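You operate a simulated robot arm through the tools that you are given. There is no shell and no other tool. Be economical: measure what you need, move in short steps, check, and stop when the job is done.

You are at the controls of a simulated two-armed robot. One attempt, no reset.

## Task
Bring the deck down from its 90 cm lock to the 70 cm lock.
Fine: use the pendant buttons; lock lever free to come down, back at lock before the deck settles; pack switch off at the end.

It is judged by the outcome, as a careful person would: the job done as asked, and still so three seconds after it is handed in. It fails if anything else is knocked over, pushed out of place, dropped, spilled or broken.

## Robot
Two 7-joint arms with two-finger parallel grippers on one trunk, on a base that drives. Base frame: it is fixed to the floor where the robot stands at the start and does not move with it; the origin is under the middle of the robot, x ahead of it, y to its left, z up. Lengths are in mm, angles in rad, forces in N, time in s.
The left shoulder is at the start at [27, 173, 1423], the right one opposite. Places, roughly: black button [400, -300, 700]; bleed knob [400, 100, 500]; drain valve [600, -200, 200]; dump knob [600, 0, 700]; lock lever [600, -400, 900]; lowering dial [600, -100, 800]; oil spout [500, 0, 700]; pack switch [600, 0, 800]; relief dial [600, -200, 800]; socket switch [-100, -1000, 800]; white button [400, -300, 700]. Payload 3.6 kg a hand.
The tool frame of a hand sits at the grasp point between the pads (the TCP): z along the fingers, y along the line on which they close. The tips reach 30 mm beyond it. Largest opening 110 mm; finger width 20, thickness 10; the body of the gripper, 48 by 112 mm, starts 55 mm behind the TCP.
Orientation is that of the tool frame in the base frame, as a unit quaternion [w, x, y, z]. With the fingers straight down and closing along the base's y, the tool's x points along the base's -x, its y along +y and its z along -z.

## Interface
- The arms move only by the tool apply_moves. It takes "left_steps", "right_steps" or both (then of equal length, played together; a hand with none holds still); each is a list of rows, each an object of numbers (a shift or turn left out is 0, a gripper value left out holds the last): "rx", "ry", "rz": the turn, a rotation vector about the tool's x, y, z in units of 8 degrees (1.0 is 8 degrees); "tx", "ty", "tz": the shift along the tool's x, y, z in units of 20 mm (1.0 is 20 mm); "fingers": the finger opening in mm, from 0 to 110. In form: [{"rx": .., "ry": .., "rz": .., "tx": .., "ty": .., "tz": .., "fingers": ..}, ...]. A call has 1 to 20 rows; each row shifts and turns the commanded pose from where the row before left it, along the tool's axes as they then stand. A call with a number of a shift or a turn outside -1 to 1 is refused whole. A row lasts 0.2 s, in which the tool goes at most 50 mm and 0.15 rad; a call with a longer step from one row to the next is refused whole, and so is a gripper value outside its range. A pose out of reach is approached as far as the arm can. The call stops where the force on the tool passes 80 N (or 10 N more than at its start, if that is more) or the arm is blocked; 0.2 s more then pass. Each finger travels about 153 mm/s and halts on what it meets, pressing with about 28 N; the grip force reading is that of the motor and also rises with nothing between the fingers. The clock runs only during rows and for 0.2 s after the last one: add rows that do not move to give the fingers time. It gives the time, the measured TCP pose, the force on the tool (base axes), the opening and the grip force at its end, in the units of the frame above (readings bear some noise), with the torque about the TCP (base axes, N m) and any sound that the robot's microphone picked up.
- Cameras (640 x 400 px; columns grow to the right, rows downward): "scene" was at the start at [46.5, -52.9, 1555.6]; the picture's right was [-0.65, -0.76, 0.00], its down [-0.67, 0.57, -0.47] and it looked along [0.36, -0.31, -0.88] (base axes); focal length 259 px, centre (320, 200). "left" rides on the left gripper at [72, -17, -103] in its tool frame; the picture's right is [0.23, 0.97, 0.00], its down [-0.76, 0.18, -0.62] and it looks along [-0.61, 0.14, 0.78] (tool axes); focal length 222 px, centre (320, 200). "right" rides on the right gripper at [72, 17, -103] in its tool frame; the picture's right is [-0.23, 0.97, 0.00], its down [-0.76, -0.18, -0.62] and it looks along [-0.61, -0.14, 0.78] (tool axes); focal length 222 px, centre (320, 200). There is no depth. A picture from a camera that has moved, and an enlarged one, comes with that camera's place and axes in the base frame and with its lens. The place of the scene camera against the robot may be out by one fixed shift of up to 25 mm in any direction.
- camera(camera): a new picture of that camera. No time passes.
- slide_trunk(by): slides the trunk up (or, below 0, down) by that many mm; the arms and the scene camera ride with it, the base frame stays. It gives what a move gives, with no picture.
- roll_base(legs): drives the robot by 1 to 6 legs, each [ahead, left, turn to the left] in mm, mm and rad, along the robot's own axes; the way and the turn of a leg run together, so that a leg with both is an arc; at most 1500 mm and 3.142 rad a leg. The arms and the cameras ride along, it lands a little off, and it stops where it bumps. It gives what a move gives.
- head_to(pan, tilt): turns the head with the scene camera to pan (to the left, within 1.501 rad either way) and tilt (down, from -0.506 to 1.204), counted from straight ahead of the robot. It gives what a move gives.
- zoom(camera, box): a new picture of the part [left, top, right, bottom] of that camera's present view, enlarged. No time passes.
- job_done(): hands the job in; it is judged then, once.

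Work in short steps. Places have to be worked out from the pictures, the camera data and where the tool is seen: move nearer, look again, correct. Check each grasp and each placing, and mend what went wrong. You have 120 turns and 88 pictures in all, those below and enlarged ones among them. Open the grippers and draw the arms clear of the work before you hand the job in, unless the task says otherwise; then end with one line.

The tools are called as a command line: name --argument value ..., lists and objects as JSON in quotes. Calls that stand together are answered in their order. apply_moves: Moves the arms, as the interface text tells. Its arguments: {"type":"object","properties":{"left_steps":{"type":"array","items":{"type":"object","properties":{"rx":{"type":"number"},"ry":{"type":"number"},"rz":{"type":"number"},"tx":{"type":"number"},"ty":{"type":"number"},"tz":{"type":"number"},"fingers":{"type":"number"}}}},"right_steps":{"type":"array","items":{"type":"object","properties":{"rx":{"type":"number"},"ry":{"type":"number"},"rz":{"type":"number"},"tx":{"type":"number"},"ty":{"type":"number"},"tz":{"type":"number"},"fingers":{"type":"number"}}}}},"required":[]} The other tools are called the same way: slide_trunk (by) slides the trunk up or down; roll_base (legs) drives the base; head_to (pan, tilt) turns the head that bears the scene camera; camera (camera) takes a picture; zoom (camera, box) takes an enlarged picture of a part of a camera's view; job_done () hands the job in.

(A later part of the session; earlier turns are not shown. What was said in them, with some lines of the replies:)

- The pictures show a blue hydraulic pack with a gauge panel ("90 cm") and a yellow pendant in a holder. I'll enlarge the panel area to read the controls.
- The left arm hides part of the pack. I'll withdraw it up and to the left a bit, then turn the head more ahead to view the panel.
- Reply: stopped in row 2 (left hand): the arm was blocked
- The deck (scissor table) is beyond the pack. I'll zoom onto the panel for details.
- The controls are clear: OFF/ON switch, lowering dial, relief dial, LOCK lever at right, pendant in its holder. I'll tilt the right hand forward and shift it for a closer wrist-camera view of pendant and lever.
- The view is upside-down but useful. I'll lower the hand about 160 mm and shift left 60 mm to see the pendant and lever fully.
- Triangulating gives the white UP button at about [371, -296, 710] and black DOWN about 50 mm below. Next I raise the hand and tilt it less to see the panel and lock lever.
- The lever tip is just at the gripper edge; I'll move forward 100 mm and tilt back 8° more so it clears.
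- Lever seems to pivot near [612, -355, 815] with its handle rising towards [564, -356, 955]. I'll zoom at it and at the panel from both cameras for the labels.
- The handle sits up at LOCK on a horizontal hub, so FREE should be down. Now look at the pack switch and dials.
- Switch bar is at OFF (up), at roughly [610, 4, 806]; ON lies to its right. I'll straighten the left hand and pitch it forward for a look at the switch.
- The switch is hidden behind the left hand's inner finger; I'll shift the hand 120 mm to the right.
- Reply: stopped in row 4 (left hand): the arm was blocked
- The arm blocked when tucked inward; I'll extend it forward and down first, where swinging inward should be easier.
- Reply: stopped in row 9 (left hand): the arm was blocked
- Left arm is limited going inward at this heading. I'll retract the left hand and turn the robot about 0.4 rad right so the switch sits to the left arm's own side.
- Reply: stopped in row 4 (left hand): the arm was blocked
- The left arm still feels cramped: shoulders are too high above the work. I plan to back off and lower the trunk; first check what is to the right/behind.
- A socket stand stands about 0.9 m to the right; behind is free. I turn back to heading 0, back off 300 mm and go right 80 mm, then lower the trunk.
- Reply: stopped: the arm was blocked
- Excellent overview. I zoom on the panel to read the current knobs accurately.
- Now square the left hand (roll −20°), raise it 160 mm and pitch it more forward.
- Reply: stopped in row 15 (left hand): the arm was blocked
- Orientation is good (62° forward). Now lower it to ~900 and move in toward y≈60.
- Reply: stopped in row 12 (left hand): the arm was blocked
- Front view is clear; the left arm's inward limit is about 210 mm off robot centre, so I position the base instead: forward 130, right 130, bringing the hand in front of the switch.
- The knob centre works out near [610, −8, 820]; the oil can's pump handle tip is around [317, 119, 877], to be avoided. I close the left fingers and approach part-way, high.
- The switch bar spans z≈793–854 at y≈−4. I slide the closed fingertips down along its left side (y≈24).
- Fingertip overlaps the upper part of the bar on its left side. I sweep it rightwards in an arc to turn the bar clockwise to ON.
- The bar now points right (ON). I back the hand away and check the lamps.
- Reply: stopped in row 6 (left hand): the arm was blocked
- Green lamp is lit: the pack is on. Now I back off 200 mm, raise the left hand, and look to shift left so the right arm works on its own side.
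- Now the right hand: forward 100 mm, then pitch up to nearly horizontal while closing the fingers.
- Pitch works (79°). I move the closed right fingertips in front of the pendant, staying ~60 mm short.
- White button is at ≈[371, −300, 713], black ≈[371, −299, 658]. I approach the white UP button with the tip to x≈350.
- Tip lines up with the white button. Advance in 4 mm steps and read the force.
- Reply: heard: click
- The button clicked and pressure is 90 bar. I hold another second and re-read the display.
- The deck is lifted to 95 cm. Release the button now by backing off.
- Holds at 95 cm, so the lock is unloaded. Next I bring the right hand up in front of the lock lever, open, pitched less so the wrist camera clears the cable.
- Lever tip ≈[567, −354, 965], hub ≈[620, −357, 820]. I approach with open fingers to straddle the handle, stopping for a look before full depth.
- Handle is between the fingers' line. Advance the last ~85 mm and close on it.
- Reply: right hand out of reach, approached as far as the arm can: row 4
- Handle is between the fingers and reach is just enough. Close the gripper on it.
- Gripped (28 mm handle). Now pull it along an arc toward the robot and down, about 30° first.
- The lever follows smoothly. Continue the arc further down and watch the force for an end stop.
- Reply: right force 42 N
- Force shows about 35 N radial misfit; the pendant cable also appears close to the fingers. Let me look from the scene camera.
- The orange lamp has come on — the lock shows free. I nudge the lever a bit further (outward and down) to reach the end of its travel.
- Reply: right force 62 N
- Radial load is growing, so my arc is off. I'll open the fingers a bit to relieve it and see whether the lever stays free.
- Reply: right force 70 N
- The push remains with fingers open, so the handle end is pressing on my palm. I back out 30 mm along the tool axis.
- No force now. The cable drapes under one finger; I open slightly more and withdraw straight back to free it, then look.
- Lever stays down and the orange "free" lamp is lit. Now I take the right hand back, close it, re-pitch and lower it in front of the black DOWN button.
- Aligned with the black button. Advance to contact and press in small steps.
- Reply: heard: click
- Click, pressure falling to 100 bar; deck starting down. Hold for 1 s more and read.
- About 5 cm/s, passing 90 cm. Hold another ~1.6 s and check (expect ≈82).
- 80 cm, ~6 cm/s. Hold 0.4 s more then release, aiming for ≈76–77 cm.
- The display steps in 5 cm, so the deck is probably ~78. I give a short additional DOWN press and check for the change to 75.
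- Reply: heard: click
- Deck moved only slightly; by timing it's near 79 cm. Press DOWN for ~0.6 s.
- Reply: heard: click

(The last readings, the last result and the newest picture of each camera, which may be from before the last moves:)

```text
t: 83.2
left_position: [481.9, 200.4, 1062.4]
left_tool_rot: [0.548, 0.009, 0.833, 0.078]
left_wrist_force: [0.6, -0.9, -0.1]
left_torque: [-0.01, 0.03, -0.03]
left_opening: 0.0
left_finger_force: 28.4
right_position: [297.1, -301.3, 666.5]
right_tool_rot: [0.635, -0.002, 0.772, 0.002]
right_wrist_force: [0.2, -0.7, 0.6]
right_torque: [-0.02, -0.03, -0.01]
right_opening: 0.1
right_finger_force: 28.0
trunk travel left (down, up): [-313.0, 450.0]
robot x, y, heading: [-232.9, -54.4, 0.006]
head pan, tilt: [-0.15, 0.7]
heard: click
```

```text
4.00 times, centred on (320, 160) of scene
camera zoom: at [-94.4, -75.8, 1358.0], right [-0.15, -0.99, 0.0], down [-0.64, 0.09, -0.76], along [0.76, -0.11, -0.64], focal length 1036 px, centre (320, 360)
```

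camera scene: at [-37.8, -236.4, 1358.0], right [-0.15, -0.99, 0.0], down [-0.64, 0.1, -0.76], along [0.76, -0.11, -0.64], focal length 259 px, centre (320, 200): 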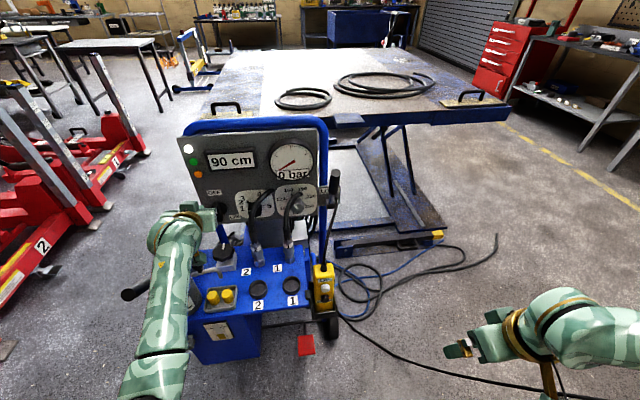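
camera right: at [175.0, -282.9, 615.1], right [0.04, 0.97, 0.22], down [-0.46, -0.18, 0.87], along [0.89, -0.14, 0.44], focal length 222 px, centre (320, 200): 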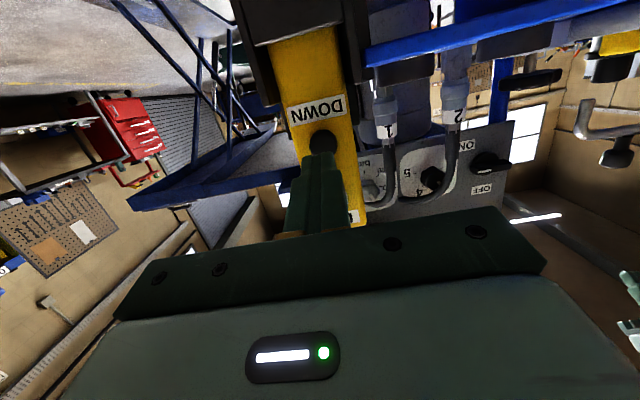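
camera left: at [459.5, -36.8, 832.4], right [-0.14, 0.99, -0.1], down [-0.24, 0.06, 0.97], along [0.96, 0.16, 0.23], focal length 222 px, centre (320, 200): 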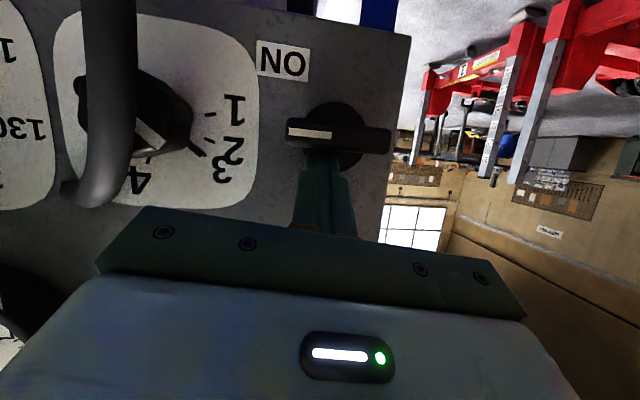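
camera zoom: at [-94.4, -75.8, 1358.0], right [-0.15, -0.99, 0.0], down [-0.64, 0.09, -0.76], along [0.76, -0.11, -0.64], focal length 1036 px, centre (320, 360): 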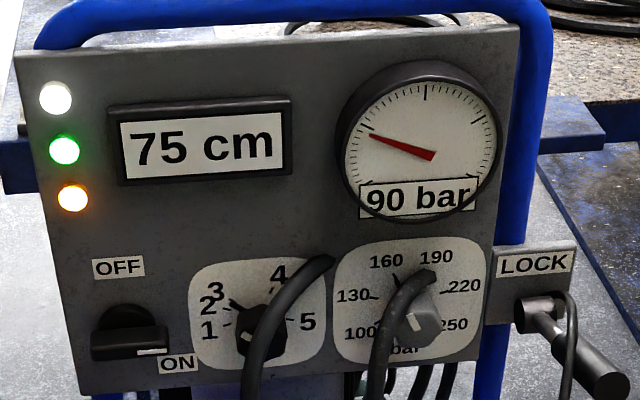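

75 cm displayed (≈76). Now bring the hand back up in front of the lever, opening it, and drive forward 50 mm for reach.

apply_moves --right_steps '[{"tz": -0.19, "tx": -0.965, "ty": -0.21}, {"tz": -0.19, "tx": -0.965, "ty": -0.21}, {"tz": -0.19, "tx": -0.965, "ty": -0.21}, {"tz": -0.19, "tx": -0.965, "ty": -0.21}, {"tz": -0.19, "tx": -0.965, "ty": -0.21}, {"tz": -0.19, "tx": -0.965, "ty": -0.21}, {"tz": -0.19, "tx": -0.965, "ty": -0.21}, {"tz": -0.19, "tx": -0.965, "ty": -0.21}, {"tz": -0.19, "tx": -0.965, "ty": -0.21}, {"tz": -0.19, "tx": -0.965, "ty": -0.21}, {"tz": -0.19, "tx": -0.965, "ty": -0.21}, {"tz": -0.19, "tx": -0.965, "ty": -0.21}, {"tz": -0.19, "tx": -0.965, "ty": -0.21, "fingers": 80}, {"ry": 1}, {"ry": 1}, {"ry": 1}, {}]'

roll_base --legs '[[50, 0, 0]]'

camera --camera "right"

```text
t: 86.8
left_position: [481.5, 201.4, 1062.7]
left_tool_rot: [0.549, 0.008, 0.832, 0.079]
left_wrist_force: [-0.4, -0.4, -0.2]
left_torque: [0.02, 0.03, 0.0]
left_opening: 0.0
left_finger_force: 28.1
right_position: [297.1, -355.4, 923.2]
right_tool_rot: [0.459, -0.003, 0.888, 0.002]
right_wrist_force: [-0.2, -0.6, 0.5]
right_torque: [0.04, 0.02, -0.02]
right_opening: 79.9
right_finger_force: 0.0
trunk travel left (down, up): [-313.0, 450.0]
robot x, y, heading: [-233.9, -55.1, 0.0]
head pan, tilt: [-0.15, 0.7]
```

```text
t: 87.7
left_position: [534.0, 201.4, 1061.4]
left_tool_rot: [0.549, 0.008, 0.832, 0.078]
left_wrist_force: [0.4, -0.3, -0.5]
left_torque: [-0.01, -0.04, -0.03]
left_opening: 0.2
left_finger_force: 27.8
right_position: [348.5, -354.9, 919.9]
right_tool_rot: [0.458, -0.003, 0.889, 0.002]
right_wrist_force: [1.0, -0.7, 0.4]
right_torque: [-0.02, 0.01, -0.02]
right_opening: 80.2
right_finger_force: 0.0
trunk travel left (down, up): [-313.0, 450.0]
robot x, y, heading: [-180.7, -53.2, 0.005]
head pan, tilt: [-0.15, 0.7]
```

```text
28 pictures are left
camera right: at [222.4, -338.4, 921.7], right [0.13, 0.97, 0.19], down [-0.07, -0.18, 0.98], along [0.99, -0.14, 0.04], focal length 222 px, centre (320, 200)
```

right: 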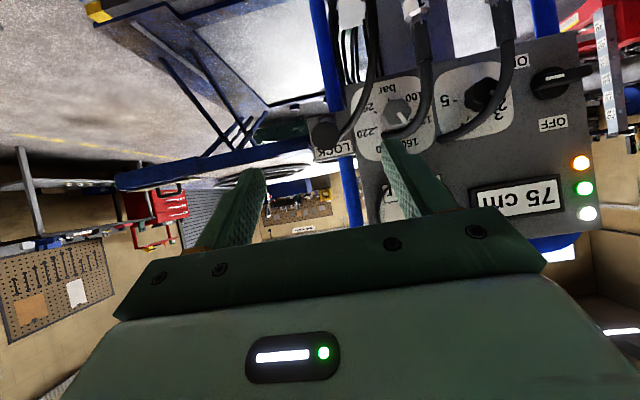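

Still 75 cm; the handle end faces the hand at ≈[480, −356, 856]. Advance to straddle the handle.

apply_moves --right_steps '[{"tz": 0.98, "tx": -0.14, "fingers": 64}, {"tz": 0.98, "tx": -0.14}, {"tz": 0.98, "tx": -0.14}, {"tz": 0.98, "tx": -0.14}, {"tz": 0.98, "tx": -0.14}, {"tz": 0.98, "tx": -0.14}, {"tz": 0.7, "tx": -0.14}, {}]'

camera --camera "right"

```text
t: 89.5
left_position: [532.8, 200.5, 1063.5]
left_tool_rot: [0.549, 0.007, 0.832, 0.079]
left_wrist_force: [0.1, -0.2, -0.2]
left_torque: [0.01, -0.01, 0.0]
left_opening: 0.2
left_finger_force: 28.0
right_position: [466.3, -354.4, 861.4]
right_tool_rot: [0.46, -0.003, 0.888, 0.001]
right_wrist_force: [-0.7, 0.9, 0.4]
right_torque: [0.01, 0.0, 0.0]
right_opening: 64.1
right_finger_force: 0.1
trunk travel left (down, up): [-313.0, 450.0]
robot x, y, heading: [-179.9, -52.1, 0.002]
head pan, tilt: [-0.15, 0.7]
```

```text
27 pictures are left
camera right: at [340.3, -338.3, 862.4], right [0.13, 0.97, 0.19], down [-0.07, -0.18, 0.98], along [0.99, -0.14, 0.04], focal length 222 px, centre (320, 200)
```

right: 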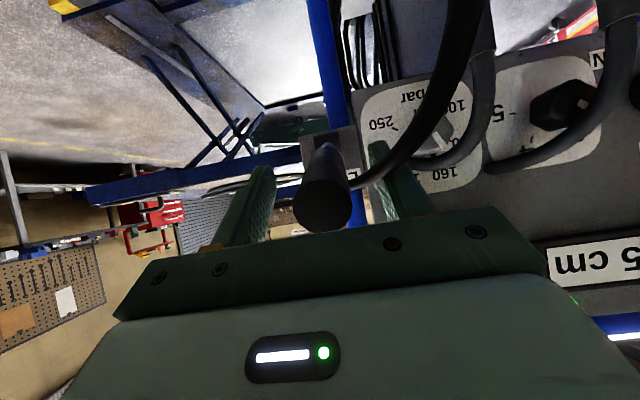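

Handle end is at ≈[447, −355, 869], 20 mm behind the TCP—so it is longer than thought, hub ≈[602, −355, 812]. Grip and lift along the corrected arc, first half.

apply_moves --right_steps '[{"fingers": 0}, {}, {}, {"tz": -0.13, "tx": -0.95}, {"tz": -0.13, "tx": -0.95}, {"tz": 0.12, "tx": -0.94}, {"tz": 0.12, "tx": -0.94}, {}]'

```text
t: 91.3
left_position: [531.6, 202.6, 1062.1]
left_tool_rot: [0.548, 0.008, 0.833, 0.078]
left_wrist_force: [-0.3, 0.2, -0.8]
left_torque: [0.02, 0.0, 0.0]
left_opening: 0.2
left_finger_force: 28.1
right_position: [509.9, -351.9, 924.3]
right_tool_rot: [0.46, -0.002, 0.888, 0.0]
right_wrist_force: [-5.2, 13.3, -5.5]
right_torque: [-0.69, 0.97, -0.61]
right_opening: 27.8
right_finger_force: 45.1
trunk travel left (down, up): [-313.0, 450.0]
robot x, y, heading: [-182.2, -53.1, 0.002]
head pan, tilt: [-0.15, 0.7]
```

The lever follows with low force. Finish the arc to LOCK.

apply_moves --right_steps '[{"tz": 0.36, "tx": -0.87}, {"tz": 0.36, "tx": -0.87}, {"tz": 0.44, "tx": -0.62}, {"tz": 0.44, "tx": -0.62}, {}]'

zoom --camera "scene" --box '[210, 110, 410, 250]'

```text
t: 92.5
left_position: [529.0, 202.2, 1063.9]
left_tool_rot: [0.551, 0.007, 0.831, 0.077]
left_wrist_force: [-0.1, -0.2, 0.7]
left_torque: [-0.01, 0.01, -0.02]
left_opening: 0.0
left_finger_force: 28.6
right_position: [564.6, -354.1, 953.4]
right_tool_rot: [0.46, -0.004, 0.888, 0.001]
right_wrist_force: [-39.5, 16.0, -6.5]
right_torque: [-0.16, -0.17, -0.2]
right_opening: 27.6
right_finger_force: 45.2
trunk travel left (down, up): [-313.0, 450.0]
robot x, y, heading: [-186.0, -50.4, 0.001]
head pan, tilt: [-0.15, 0.7]
```

```text
2.86 times, centred on (310, 180) of scene
camera zoom: at [-49.8, -73.8, 1358.5], right [-0.15, -0.99, 0.0], down [-0.63, 0.09, -0.77], along [0.76, -0.11, -0.64], focal length 740 px, centre (349, 257)
```

zoom: 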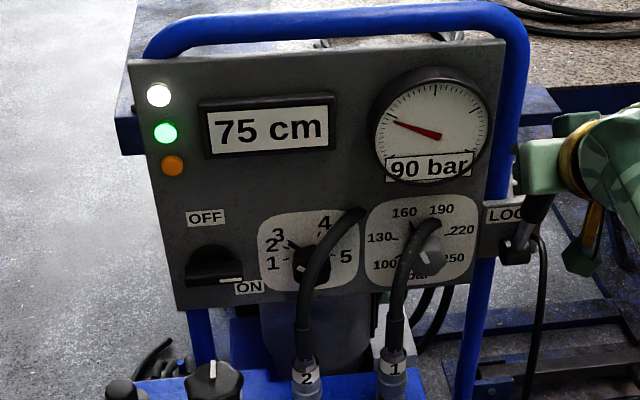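

Orange lamp is out: lever is at LOCK. Open, withdraw, and go back.

apply_moves --right_steps '[{"fingers": 90}, {}, {"tz": -0.93, "tx": 0.55}, {"tz": -0.93, "tx": 0.55}, {"tz": -0.93, "tx": 0.55}, {"tz": -0.93, "tx": 0.55}, {"tz": -0.93, "tx": 0.55}, {"tz": -0.93, "tx": 0.55}, {"tz": -0.93, "tx": 0.55}, {"tz": -0.93, "tx": 0.55}, {"tz": -0.93, "tx": 0.55}, {"tz": -0.93, "tx": 0.55}, {"tz": -0.93, "tx": 0.55}, {"tz": -0.93, "tx": 0.55, "fingers": 0}, {"ry": -1}, {"ry": -1}, {"ry": -1}, {}]'

zoom --camera "scene" --box '[210, 110, 410, 250]'

```text
t: 96.3
left_position: [531.9, 201.0, 1063.2]
left_tool_rot: [0.549, 0.009, 0.832, 0.078]
left_wrist_force: [0.4, 0.2, 0.2]
left_torque: [0.01, 0.01, 0.0]
left_opening: 0.0
left_finger_force: 27.6
right_position: [311.3, -355.4, 976.1]
right_tool_rot: [0.635, -0.003, 0.772, 0.002]
right_wrist_force: [0.3, -0.3, 0.2]
right_torque: [-0.01, -0.01, 0.0]
right_opening: 0.2
right_finger_force: 28.0
trunk travel left (down, up): [-313.0, 450.0]
robot x, y, heading: [-182.7, -52.5, 0.004]
head pan, tilt: [-0.15, 0.7]
```

```text
2.86 times, centred on (310, 180) of scene
camera zoom: at [-44.4, -75.7, 1358.0], right [-0.15, -0.99, 0.0], down [-0.64, 0.09, -0.76], along [0.76, -0.11, -0.64], focal length 740 px, centre (349, 257)
```

zoom: 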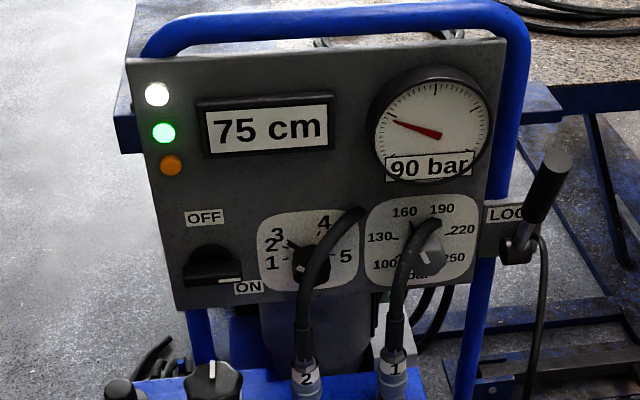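

Lever remains at LOCK, deck at 75. Lower the hand to the DOWN button again.

apply_moves --right_steps '[{"tz": 0.13, "tx": 0.966, "ty": 0.172}, {"tz": 0.13, "tx": 0.966, "ty": 0.172}, {"tz": 0.13, "tx": 0.966, "ty": 0.172}, {"tz": 0.13, "tx": 0.966, "ty": 0.172}, {"tz": 0.13, "tx": 0.966, "ty": 0.172}, {"tz": 0.13, "tx": 0.966, "ty": 0.172}, {"tz": 0.13, "tx": 0.966, "ty": 0.172}, {"tz": 0.13, "tx": 0.966, "ty": 0.172}, {"tz": 0.13, "tx": 0.966, "ty": 0.172}, {"tz": 0.13, "tx": 0.966, "ty": 0.172}, {"tz": 0.13, "tx": 0.966, "ty": 0.172}, {"tz": 0.13, "tx": 0.966, "ty": 0.172}, {"tz": 0.13, "tx": 0.966, "ty": 0.172}, {"tz": 0.13, "tx": 0.966, "ty": 0.172}, {"tz": 0.13, "tx": 0.966, "ty": 0.172}, {"tz": 0.13, "tx": 0.966, "ty": 0.172}, {}]'

camera --camera "right"

```text
t: 99.9
left_position: [532.8, 201.9, 1062.9]
left_tool_rot: [0.549, 0.009, 0.832, 0.078]
left_wrist_force: [-0.7, 0.0, 0.5]
left_torque: [-0.01, 0.01, 0.02]
left_opening: 0.0
left_finger_force: 27.9
right_position: [292.3, -301.6, 662.0]
right_tool_rot: [0.634, -0.002, 0.773, 0.002]
right_wrist_force: [-0.7, 0.2, 0.0]
right_torque: [0.0, 0.06, -0.03]
right_opening: 0.0
right_finger_force: 28.2
trunk travel left (down, up): [-313.0, 450.0]
robot x, y, heading: [-180.7, -50.5, 0.002]
head pan, tilt: [-0.15, 0.7]
```

```text
24 pictures are left
camera right: at [176.9, -285.4, 612.0], right [0.04, 0.97, 0.22], down [-0.46, -0.18, 0.87], along [0.89, -0.14, 0.44], focal length 222 px, centre (320, 200)
```

right: 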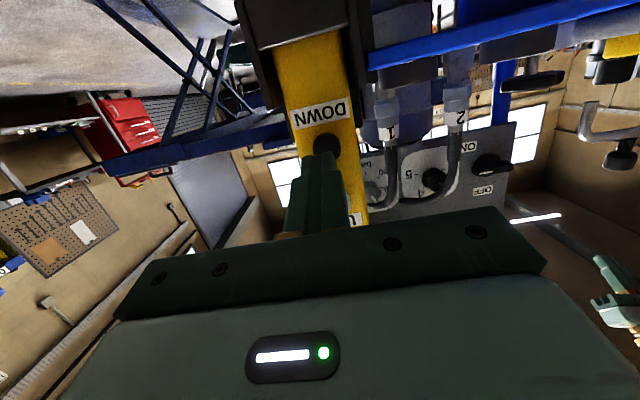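

Aligned. Press DOWN and hold about 1.2 s.

apply_moves --right_steps '[{"tz": 0.79, "tx": -0.25, "ty": 0.08}, {"tz": 0.75, "tx": -0.22}, {"tz": 0.2, "tx": -0.04}, {"tz": 0.2, "tx": -0.04}, {"tz": 0.2, "tx": -0.04}, {"tz": 0.12, "tx": -0.03}, {}, {}, {}, {}]'

zoom --camera "scene" --box '[210, 110, 410, 250]'

```text
t: 102.1
left_position: [532.7, 200.9, 1063.1]
left_tool_rot: [0.549, 0.009, 0.832, 0.078]
left_wrist_force: [-0.4, 0.1, 0.1]
left_torque: [0.02, 0.0, 0.03]
left_opening: 0.0
left_finger_force: 28.0
right_position: [337.7, -301.2, 667.0]
right_tool_rot: [0.634, -0.001, 0.773, 0.001]
right_wrist_force: [-10.3, -4.5, -2.8]
right_torque: [0.0, 0.04, -0.13]
right_opening: 0.3
right_finger_force: 28.0
trunk travel left (down, up): [-313.0, 450.0]
robot x, y, heading: [-180.2, -51.9, 0.003]
head pan, tilt: [-0.15, 0.7]
heard: click
```

```text
2.86 times, centred on (310, 180) of scene
camera zoom: at [-45.4, -76.2, 1358.0], right [-0.15, -0.99, 0.0], down [-0.64, 0.1, -0.77], along [0.76, -0.11, -0.64], focal length 740 px, centre (349, 257)
```

zoom: 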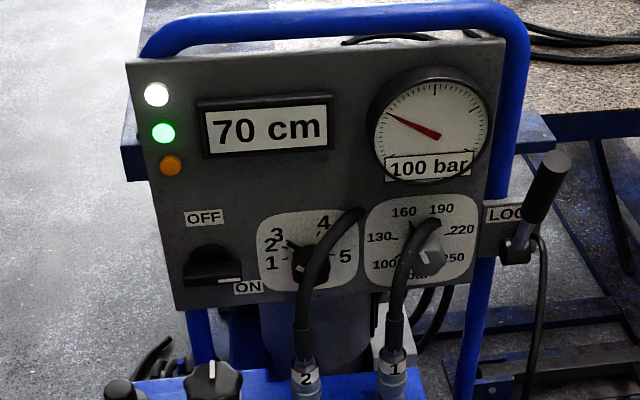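

70 displayed but still 100 bar (moving). Hold a further ~0.8 s until the pressure drops as it settles on the lock.

apply_moves --right_steps '[{}, {}, {}, {}]'

zoom --camera "scene" --box '[210, 110, 410, 250]'

```text
t: 103.1
left_position: [532.0, 200.6, 1064.3]
left_tool_rot: [0.55, 0.009, 0.832, 0.078]
left_wrist_force: [-0.4, 0.3, -0.7]
left_torque: [0.03, 0.02, 0.0]
left_opening: 0.0
left_finger_force: 27.7
right_position: [337.6, -299.9, 666.5]
right_tool_rot: [0.634, -0.002, 0.773, 0.002]
right_wrist_force: [-10.8, -3.4, -3.8]
right_torque: [0.02, 0.06, -0.1]
right_opening: 0.2
right_finger_force: 28.0
trunk travel left (down, up): [-313.0, 450.0]
robot x, y, heading: [-182.7, -56.3, 0.003]
head pan, tilt: [-0.15, 0.7]
```

```text
2.86 times, centred on (310, 180) of scene
camera zoom: at [-45.3, -76.1, 1358.1], right [-0.15, -0.99, 0.0], down [-0.64, 0.1, -0.77], along [0.76, -0.11, -0.64], focal length 740 px, centre (349, 257)
```

zoom: 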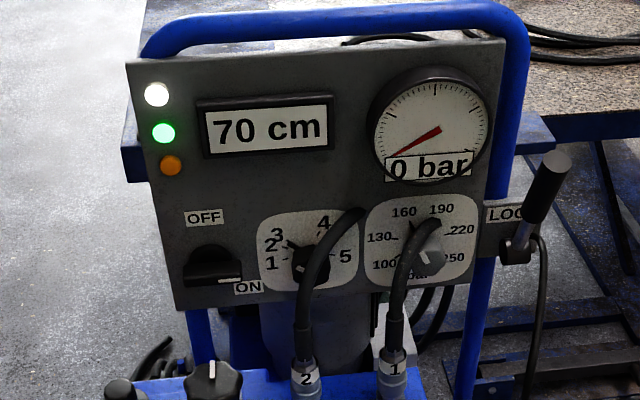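

Deck has settled on the 70 cm lock (0 bar), lever at LOCK. Release the button and bring the right hand back and up.

apply_moves --right_steps '[{"tz": -1, "tx": 0.2}, {"tz": -1, "tx": 0.2}, {"tz": -1, "tx": 0.2}, {"tz": -1, "tx": 0.2}, {"tz": -1, "tx": 0.2}, {"tx": -1, "ty": -0.6}, {"tx": -1, "ty": -0.6}, {"tx": -1, "ty": -0.6}, {"tx": -1, "ty": -0.6}, {"tx": -1, "ty": -0.6}, {"tx": -1, "ty": -0.6}, {"tx": -1}]'

roll_base --legs '[[0, -165, 0]]'

camera --camera "left"

```text
t: 105.7
left_position: [532.7, 200.0, 1062.8]
left_tool_rot: [0.549, 0.008, 0.832, 0.079]
left_wrist_force: [-1.4, -0.1, -0.6]
left_torque: [0.01, 0.06, -0.03]
left_opening: 0.0
left_finger_force: 27.8
right_position: [265.6, -371.8, 806.0]
right_tool_rot: [0.634, -0.002, 0.773, 0.003]
right_wrist_force: [0.4, -0.6, 0.2]
right_torque: [0.01, 0.02, 0.01]
right_opening: 0.1
right_finger_force: 28.2
trunk travel left (down, up): [-313.0, 450.0]
robot x, y, heading: [-179.2, -55.2, 0.008]
head pan, tilt: [-0.15, 0.7]
```

```text
t: 107.2
left_position: [532.8, 31.7, 1062.9]
left_tool_rot: [0.549, 0.01, 0.832, 0.079]
left_wrist_force: [0.5, 0.5, -0.7]
left_torque: [0.05, 0.0, -0.01]
left_opening: 0.3
left_finger_force: 27.9
right_position: [263.1, -542.8, 806.5]
right_tool_rot: [0.634, -0.001, 0.773, 0.002]
right_wrist_force: [0.4, 0.2, -0.4]
right_torque: [0.0, -0.02, 0.01]
right_opening: 0.0
right_finger_force: 27.9
trunk travel left (down, up): [-313.0, 450.0]
robot x, y, heading: [-184.7, -220.8, -0.002]
head pan, tilt: [-0.15, 0.7]
```

```text
21 pictures are left
camera left: at [411.0, 8.8, 1034.6], right [-0.16, 0.99, -0.07], down [-0.28, 0.02, 0.96], along [0.95, 0.17, 0.27], focal length 222 px, centre (320, 200)
```

left: 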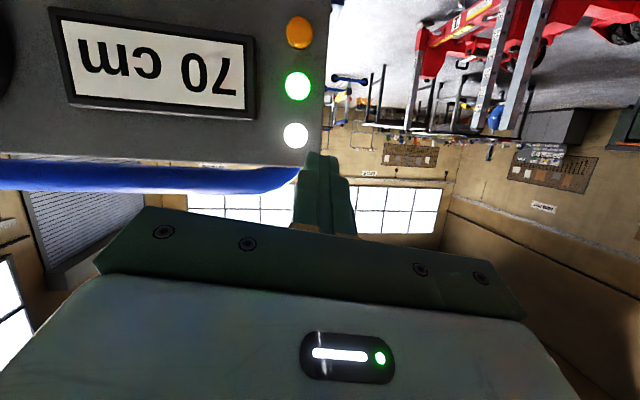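

Panel shows 70 cm. I pitch the left hand down slightly and lower it to above the left end of the switch bar.

apply_moves --left_steps '[{"ry": 1}, {"ry": 0.5}, {"tz": 0.84, "tx": 0.83, "ty": -0.26}, {"tz": 0.84, "tx": 0.83, "ty": -0.26}, {"tz": 0.84, "tx": 0.83, "ty": -0.26}, {"tz": 0.84, "tx": 0.83, "ty": -0.26}, {"tz": 0.84, "tx": 0.83, "ty": -0.26}, {"tz": 0.84, "tx": 0.83, "ty": -0.26}, {"tz": 0.84, "tx": 0.83, "ty": -0.26}, {}]'

camera --camera "left"

```text
t: 109.4
left_position: [565.8, 20.1, 896.8]
left_tool_rot: [0.459, 0.002, 0.885, 0.077]
left_wrist_force: [-0.6, 0.8, -0.1]
left_torque: [0.02, -0.01, 0.0]
left_opening: 0.0
left_finger_force: 28.2
right_position: [262.7, -541.4, 806.9]
right_tool_rot: [0.635, -0.001, 0.773, 0.001]
right_wrist_force: [-0.6, 0.5, -0.3]
right_torque: [0.0, -0.02, 0.0]
right_opening: 0.0
right_finger_force: 28.2
trunk travel left (down, up): [-313.0, 450.0]
robot x, y, heading: [-183.0, -220.1, -0.003]
head pan, tilt: [-0.15, 0.7]
```

```text
20 pictures are left
camera left: at [440.6, -5.0, 894.3], right [-0.2, 0.98, -0.05], down [-0.08, 0.03, 1.0], along [0.98, 0.2, 0.07], focal length 222 px, centre (320, 200)
```

left: 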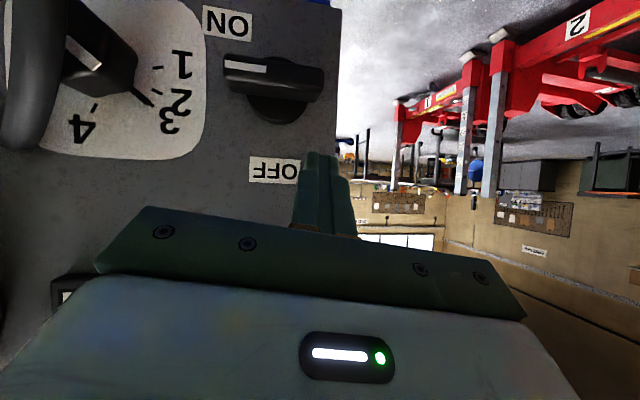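

Bar is horizontal with its left end at ≈[600, 26, 821]. I set the tip above the left end and push it downward to turn the switch back to OFF.

apply_moves --left_steps '[{"tz": 0.83, "tx": 0.26, "ty": -0.33}, {"tz": 0.83, "tx": 0.26, "ty": -0.33}, {"tz": 0.21, "tx": 0.29, "ty": 0.05}, {"tz": 0.21, "tx": 0.29, "ty": 0.05}, {"tz": 0.19, "tx": 0.25, "ty": 0.08}, {"tz": 0.19, "tx": 0.25, "ty": 0.08}, {"tz": 0.19, "tx": 0.27, "ty": -0.05}, {"tz": 0.19, "tx": 0.27, "ty": -0.05}, {}]'

camera --camera "left"

```text
t: 111.4
left_position: [585.7, 22.1, 826.1]
left_tool_rot: [0.457, 0.002, 0.886, 0.078]
left_wrist_force: [-0.8, 4.6, -6.0]
left_torque: [0.08, 0.17, 0.14]
left_opening: 0.1
left_finger_force: 28.2
right_position: [264.2, -541.4, 806.3]
right_tool_rot: [0.634, -0.001, 0.774, 0.001]
right_wrist_force: [-0.1, -0.3, 0.6]
right_torque: [-0.01, -0.01, -0.02]
right_opening: 0.0
right_finger_force: 28.4
trunk travel left (down, up): [-313.0, 450.0]
robot x, y, heading: [-175.7, -219.4, -0.006]
head pan, tilt: [-0.15, 0.7]
```

```text
19 pictures are left
camera left: at [460.0, -3.3, 823.9], right [-0.2, 0.98, -0.05], down [-0.07, 0.04, 1.0], along [0.98, 0.2, 0.07], focal length 222 px, centre (320, 200)
```

left: 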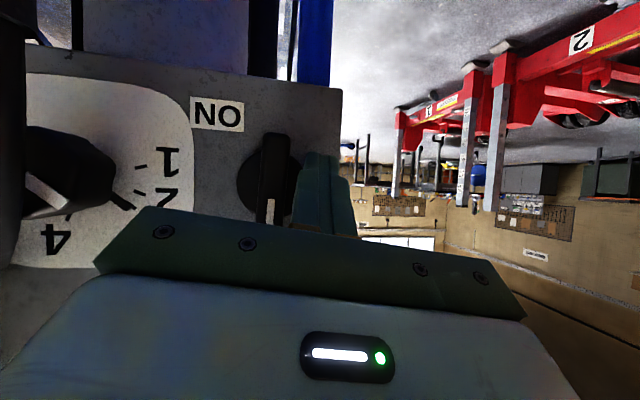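

The bar is vertical with mark up: OFF. Move the finger off to the left and withdraw.

apply_moves --left_steps '[{"ty": 0.4}, {"ty": 0.3, "tz": -0.5}, {"tz": -1}, {"tz": -1}, {"tz": -1}, {"tz": -1}, {"tz": -1}, {"tz": -1, "fingers": 60}, {}]'

zoom --camera "scene" --box '[150, 90, 370, 300]'

```text
t: 113.4
left_position: [587.4, 41.1, 844.3]
left_tool_rot: [0.46, -0.005, 0.884, 0.084]
left_wrist_force: [-7.4, 50.7, 14.6]
left_torque: [0.24, -0.29, 1.22]
left_opening: 33.7
left_finger_force: 0.2
left hand out of reach, approached as far as the arm can: row 2, 3, 4, 5, 6, 7, 8
right_position: [263.8, -535.7, 808.9]
right_tool_rot: [0.636, -0.004, 0.772, 0.001]
right_wrist_force: [1.0, -0.4, -0.5]
right_torque: [-0.03, -0.01, -0.01]
right_opening: 0.0
right_finger_force: 27.9
trunk travel left (down, up): [-313.0, 450.0]
robot x, y, heading: [-182.5, -220.2, 0.004]
head pan, tilt: [-0.15, 0.7]
```

```text
1.90 times, centred on (260, 195) of scene
camera zoom: at [-47.5, -236.6, 1358.6], right [-0.15, -0.99, 0.0], down [-0.64, 0.09, -0.77], along [0.76, -0.11, -0.64], focal length 494 px, centre (434, 210)
```

zoom: 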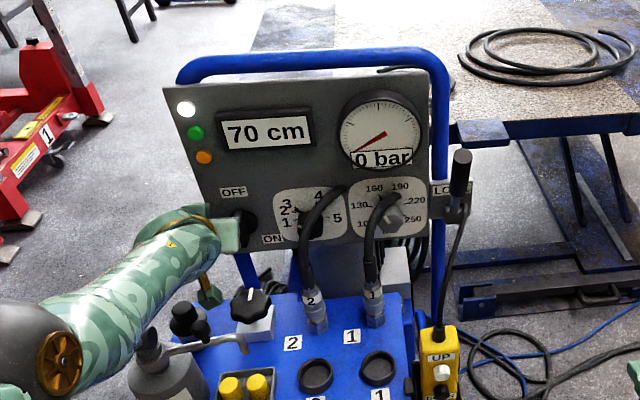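

The arm couldn't retreat and opening pressed a finger against something (50 N). I close the fingers back first to relieve it, then look.

apply_moves --left_steps '[{"fingers": 0}, {}, {}]'

camera --camera "left"

camera --camera "scene"

```text
t: 114.2
left_position: [589.6, 24.1, 841.6]
left_tool_rot: [0.459, 0.0, 0.885, 0.078]
left_wrist_force: [-1.6, 18.1, 2.9]
left_torque: [0.15, -0.06, 0.52]
left_opening: 0.0
left_finger_force: 28.0
right_position: [263.0, -541.0, 807.3]
right_tool_rot: [0.634, -0.001, 0.773, 0.0]
right_wrist_force: [-0.8, 0.1, -0.1]
right_torque: [-0.01, -0.01, -0.01]
right_opening: 0.0
right_finger_force: 27.6
trunk travel left (down, up): [-313.0, 450.0]
robot x, y, heading: [-184.1, -222.2, -0.003]
head pan, tilt: [-0.15, 0.7]
```

```text
17 pictures are left
camera left: at [464.2, -1.4, 838.7], right [-0.2, 0.98, -0.05], down [-0.08, 0.04, 1.0], along [0.98, 0.2, 0.07], focal length 222 px, centre (320, 200)
```

left: 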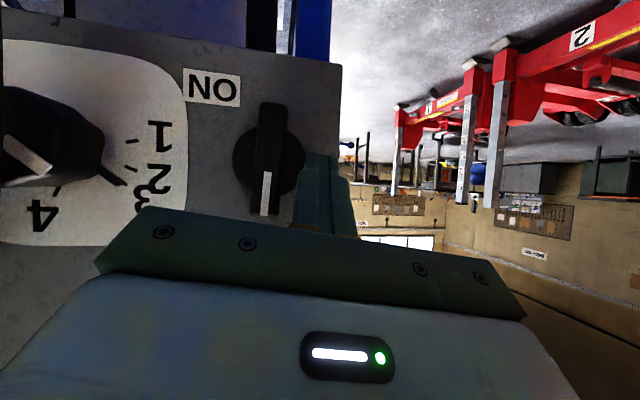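

```text
16 pictures are left
camera scene: at [-45.1, -241.5, 1358.0], right [-0.15, -0.99, 0.0], down [-0.64, 0.1, -0.77], along [0.76, -0.12, -0.64], focal length 259 px, centre (320, 200)
```

scene: 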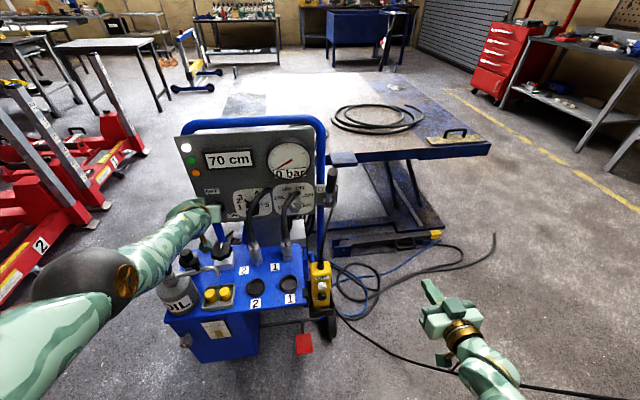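

The elbow has swung out to the left, near the oil can's pump handle. Zoom in on that before moving.

zoom --camera "scene" --box '[40, 180, 280, 340]'

```text
2.50 times, centred on (160, 260) of scene
camera zoom: at [-45.1, -241.5, 1358.0], right [-0.15, -0.99, 0.0], down [-0.64, 0.1, -0.77], along [0.76, -0.12, -0.64], focal length 648 px, centre (720, 50)
```

zoom: 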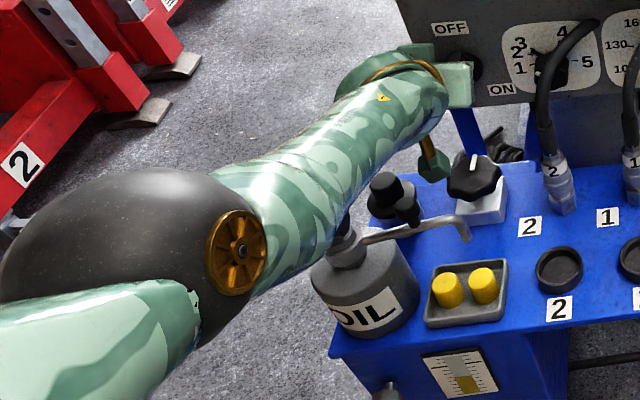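

The can itself is unmoved. To disengage safely I shift the base 25 mm left (off the bar), then raise the trunk to lift the whole arm clear.

roll_base --legs '[[0, 25, 0]]'

slide_trunk --by 120

camera --camera "scene"

```text
t: 115.0
left_position: [590.5, 47.1, 841.5]
left_tool_rot: [0.459, 0.001, 0.885, 0.078]
left_wrist_force: [-0.4, 0.3, 0.1]
left_torque: [-0.06, -0.04, -0.05]
left_opening: 0.1
left_finger_force: 28.2
right_position: [262.4, -515.5, 806.4]
right_tool_rot: [0.634, -0.001, 0.773, 0.0]
right_wrist_force: [-0.3, 1.2, 0.1]
right_torque: [0.0, 0.01, -0.01]
right_opening: 0.2
right_finger_force: 28.2
trunk travel left (down, up): [-313.0, 450.0]
robot x, y, heading: [-182.7, -194.5, 0.004]
head pan, tilt: [-0.15, 0.7]
```

```text
t: 116.5
left_position: [589.9, 47.5, 1016.8]
left_tool_rot: [0.492, 0.0, 0.867, 0.077]
left_wrist_force: [1.0, 0.1, 0.3]
left_torque: [0.01, -0.01, 0.01]
left_opening: 0.0
left_finger_force: 28.0
right_position: [263.5, -515.8, 926.2]
right_tool_rot: [0.634, -0.001, 0.773, 0.001]
right_wrist_force: [0.2, -0.6, -0.4]
right_torque: [0.01, 0.06, 0.02]
right_opening: 0.1
right_finger_force: 27.9
trunk travel left (down, up): [-433.0, 330.0]
robot x, y, heading: [-183.4, -191.9, -0.0]
head pan, tilt: [-0.15, 0.7]
```

```text
14 pictures are left
camera scene: at [-81.8, -218.5, 1479.3], right [-0.15, -0.99, 0.0], down [-0.64, 0.1, -0.76], along [0.76, -0.12, -0.64], focal length 259 px, centre (320, 200)
```

scene: 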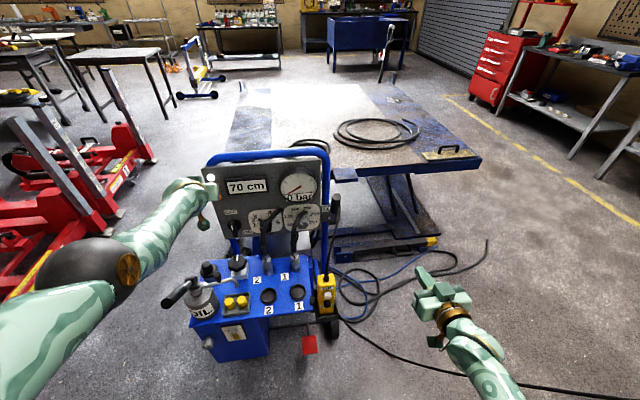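

Clear, and the oil can handle is in place. Now drive the base straight back 250 mm and check everything.

roll_base --legs '[[-250, 0, 0]]'

camera --camera "scene"

zoom --camera "scene" --box '[200, 90, 380, 250]'

```text
t: 118.3
left_position: [336.7, 42.4, 1018.5]
left_tool_rot: [0.494, 0.001, 0.866, 0.076]
left_wrist_force: [-1.0, -0.6, 0.7]
left_torque: [0.01, -0.04, 0.0]
left_opening: 0.2
left_finger_force: 28.5
right_position: [9.1, -517.9, 927.7]
right_tool_rot: [0.635, 0.002, 0.773, -0.002]
right_wrist_force: [0.3, -0.6, 0.6]
right_torque: [-0.02, 0.0, 0.0]
right_opening: 0.2
right_finger_force: 28.4
trunk travel left (down, up): [-433.0, 330.0]
robot x, y, heading: [-434.5, -196.4, -0.005]
head pan, tilt: [-0.15, 0.7]
```

```text
13 pictures are left
camera scene: at [-334.6, -218.1, 1479.6], right [-0.16, -0.99, 0.0], down [-0.64, 0.1, -0.77], along [0.76, -0.12, -0.64], focal length 259 px, centre (320, 200)
```

scene: 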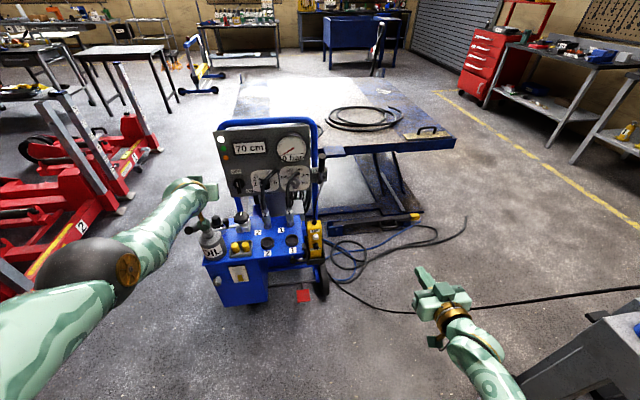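

```text
2.50 times, centred on (290, 170) of scene
camera zoom: at [-334.6, -218.1, 1479.6], right [-0.16, -0.99, 0.0], down [-0.64, 0.1, -0.77], along [0.76, -0.12, -0.64], focal length 648 px, centre (395, 275)
```

zoom: 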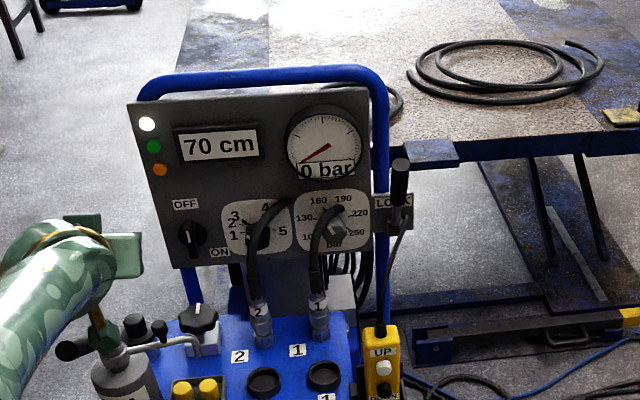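

All states are right: 70 cm, 0 bar, switch OFF, lever at LOCK, pendant in its holder. Back off a little more and open both grippers.

roll_base --legs '[[-150, 0, 0]]'

apply_moves --left_steps '[{"fingers": 100}, {}, {}, {}]' --right_steps '[{"fingers": 100}, {}, {}, {}]'

camera --camera "scene"

```text
t: 119.7
left_position: [183.5, 44.3, 1018.7]
left_tool_rot: [0.493, 0.0, 0.867, 0.077]
left_wrist_force: [-0.1, 0.0, 0.8]
left_torque: [-0.01, -0.01, -0.03]
left_opening: 0.1
left_finger_force: 27.7
right_position: [-145.1, -516.4, 925.3]
right_tool_rot: [0.635, 0.002, 0.772, -0.001]
right_wrist_force: [-0.4, -0.7, 0.1]
right_torque: [0.01, -0.01, 0.0]
right_opening: 0.0
right_finger_force: 28.0
trunk travel left (down, up): [-433.0, 330.0]
robot x, y, heading: [-588.9, -194.5, -0.006]
head pan, tilt: [-0.15, 0.7]
```

```text
t: 120.7
left_position: [183.3, 45.7, 1018.5]
left_tool_rot: [0.494, 0.001, 0.866, 0.076]
left_wrist_force: [-0.9, 1.0, -0.1]
left_torque: [-0.01, 0.02, 0.01]
left_opening: 100.1
left_finger_force: 0.1
right_position: [-143.8, -516.4, 927.3]
right_tool_rot: [0.635, 0.001, 0.773, -0.001]
right_wrist_force: [0.4, -0.5, 0.5]
right_torque: [-0.01, 0.0, -0.02]
right_opening: 100.1
right_finger_force: 0.2
trunk travel left (down, up): [-433.0, 330.0]
robot x, y, heading: [-584.5, -193.0, -0.008]
head pan, tilt: [-0.15, 0.7]
```

```text
11 pictures are left
camera scene: at [-488.0, -216.8, 1479.5], right [-0.16, -0.99, 0.0], down [-0.64, 0.1, -0.76], along [0.76, -0.12, -0.64], focal length 259 px, centre (320, 200)
```

scene: 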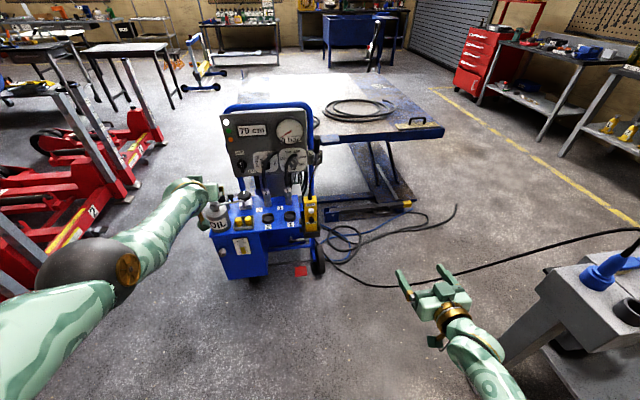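

Everything is in place and both arms are clear of the work, so I hand the job in.

job_done

```text
The job is handed in.
```

The deck is down on the 70 cm lock (display 70 cm, 0 bar), with the lock lever back at LOCK before it settled, the pack switch off, and both arms open and clear; nothing was seen displaced.
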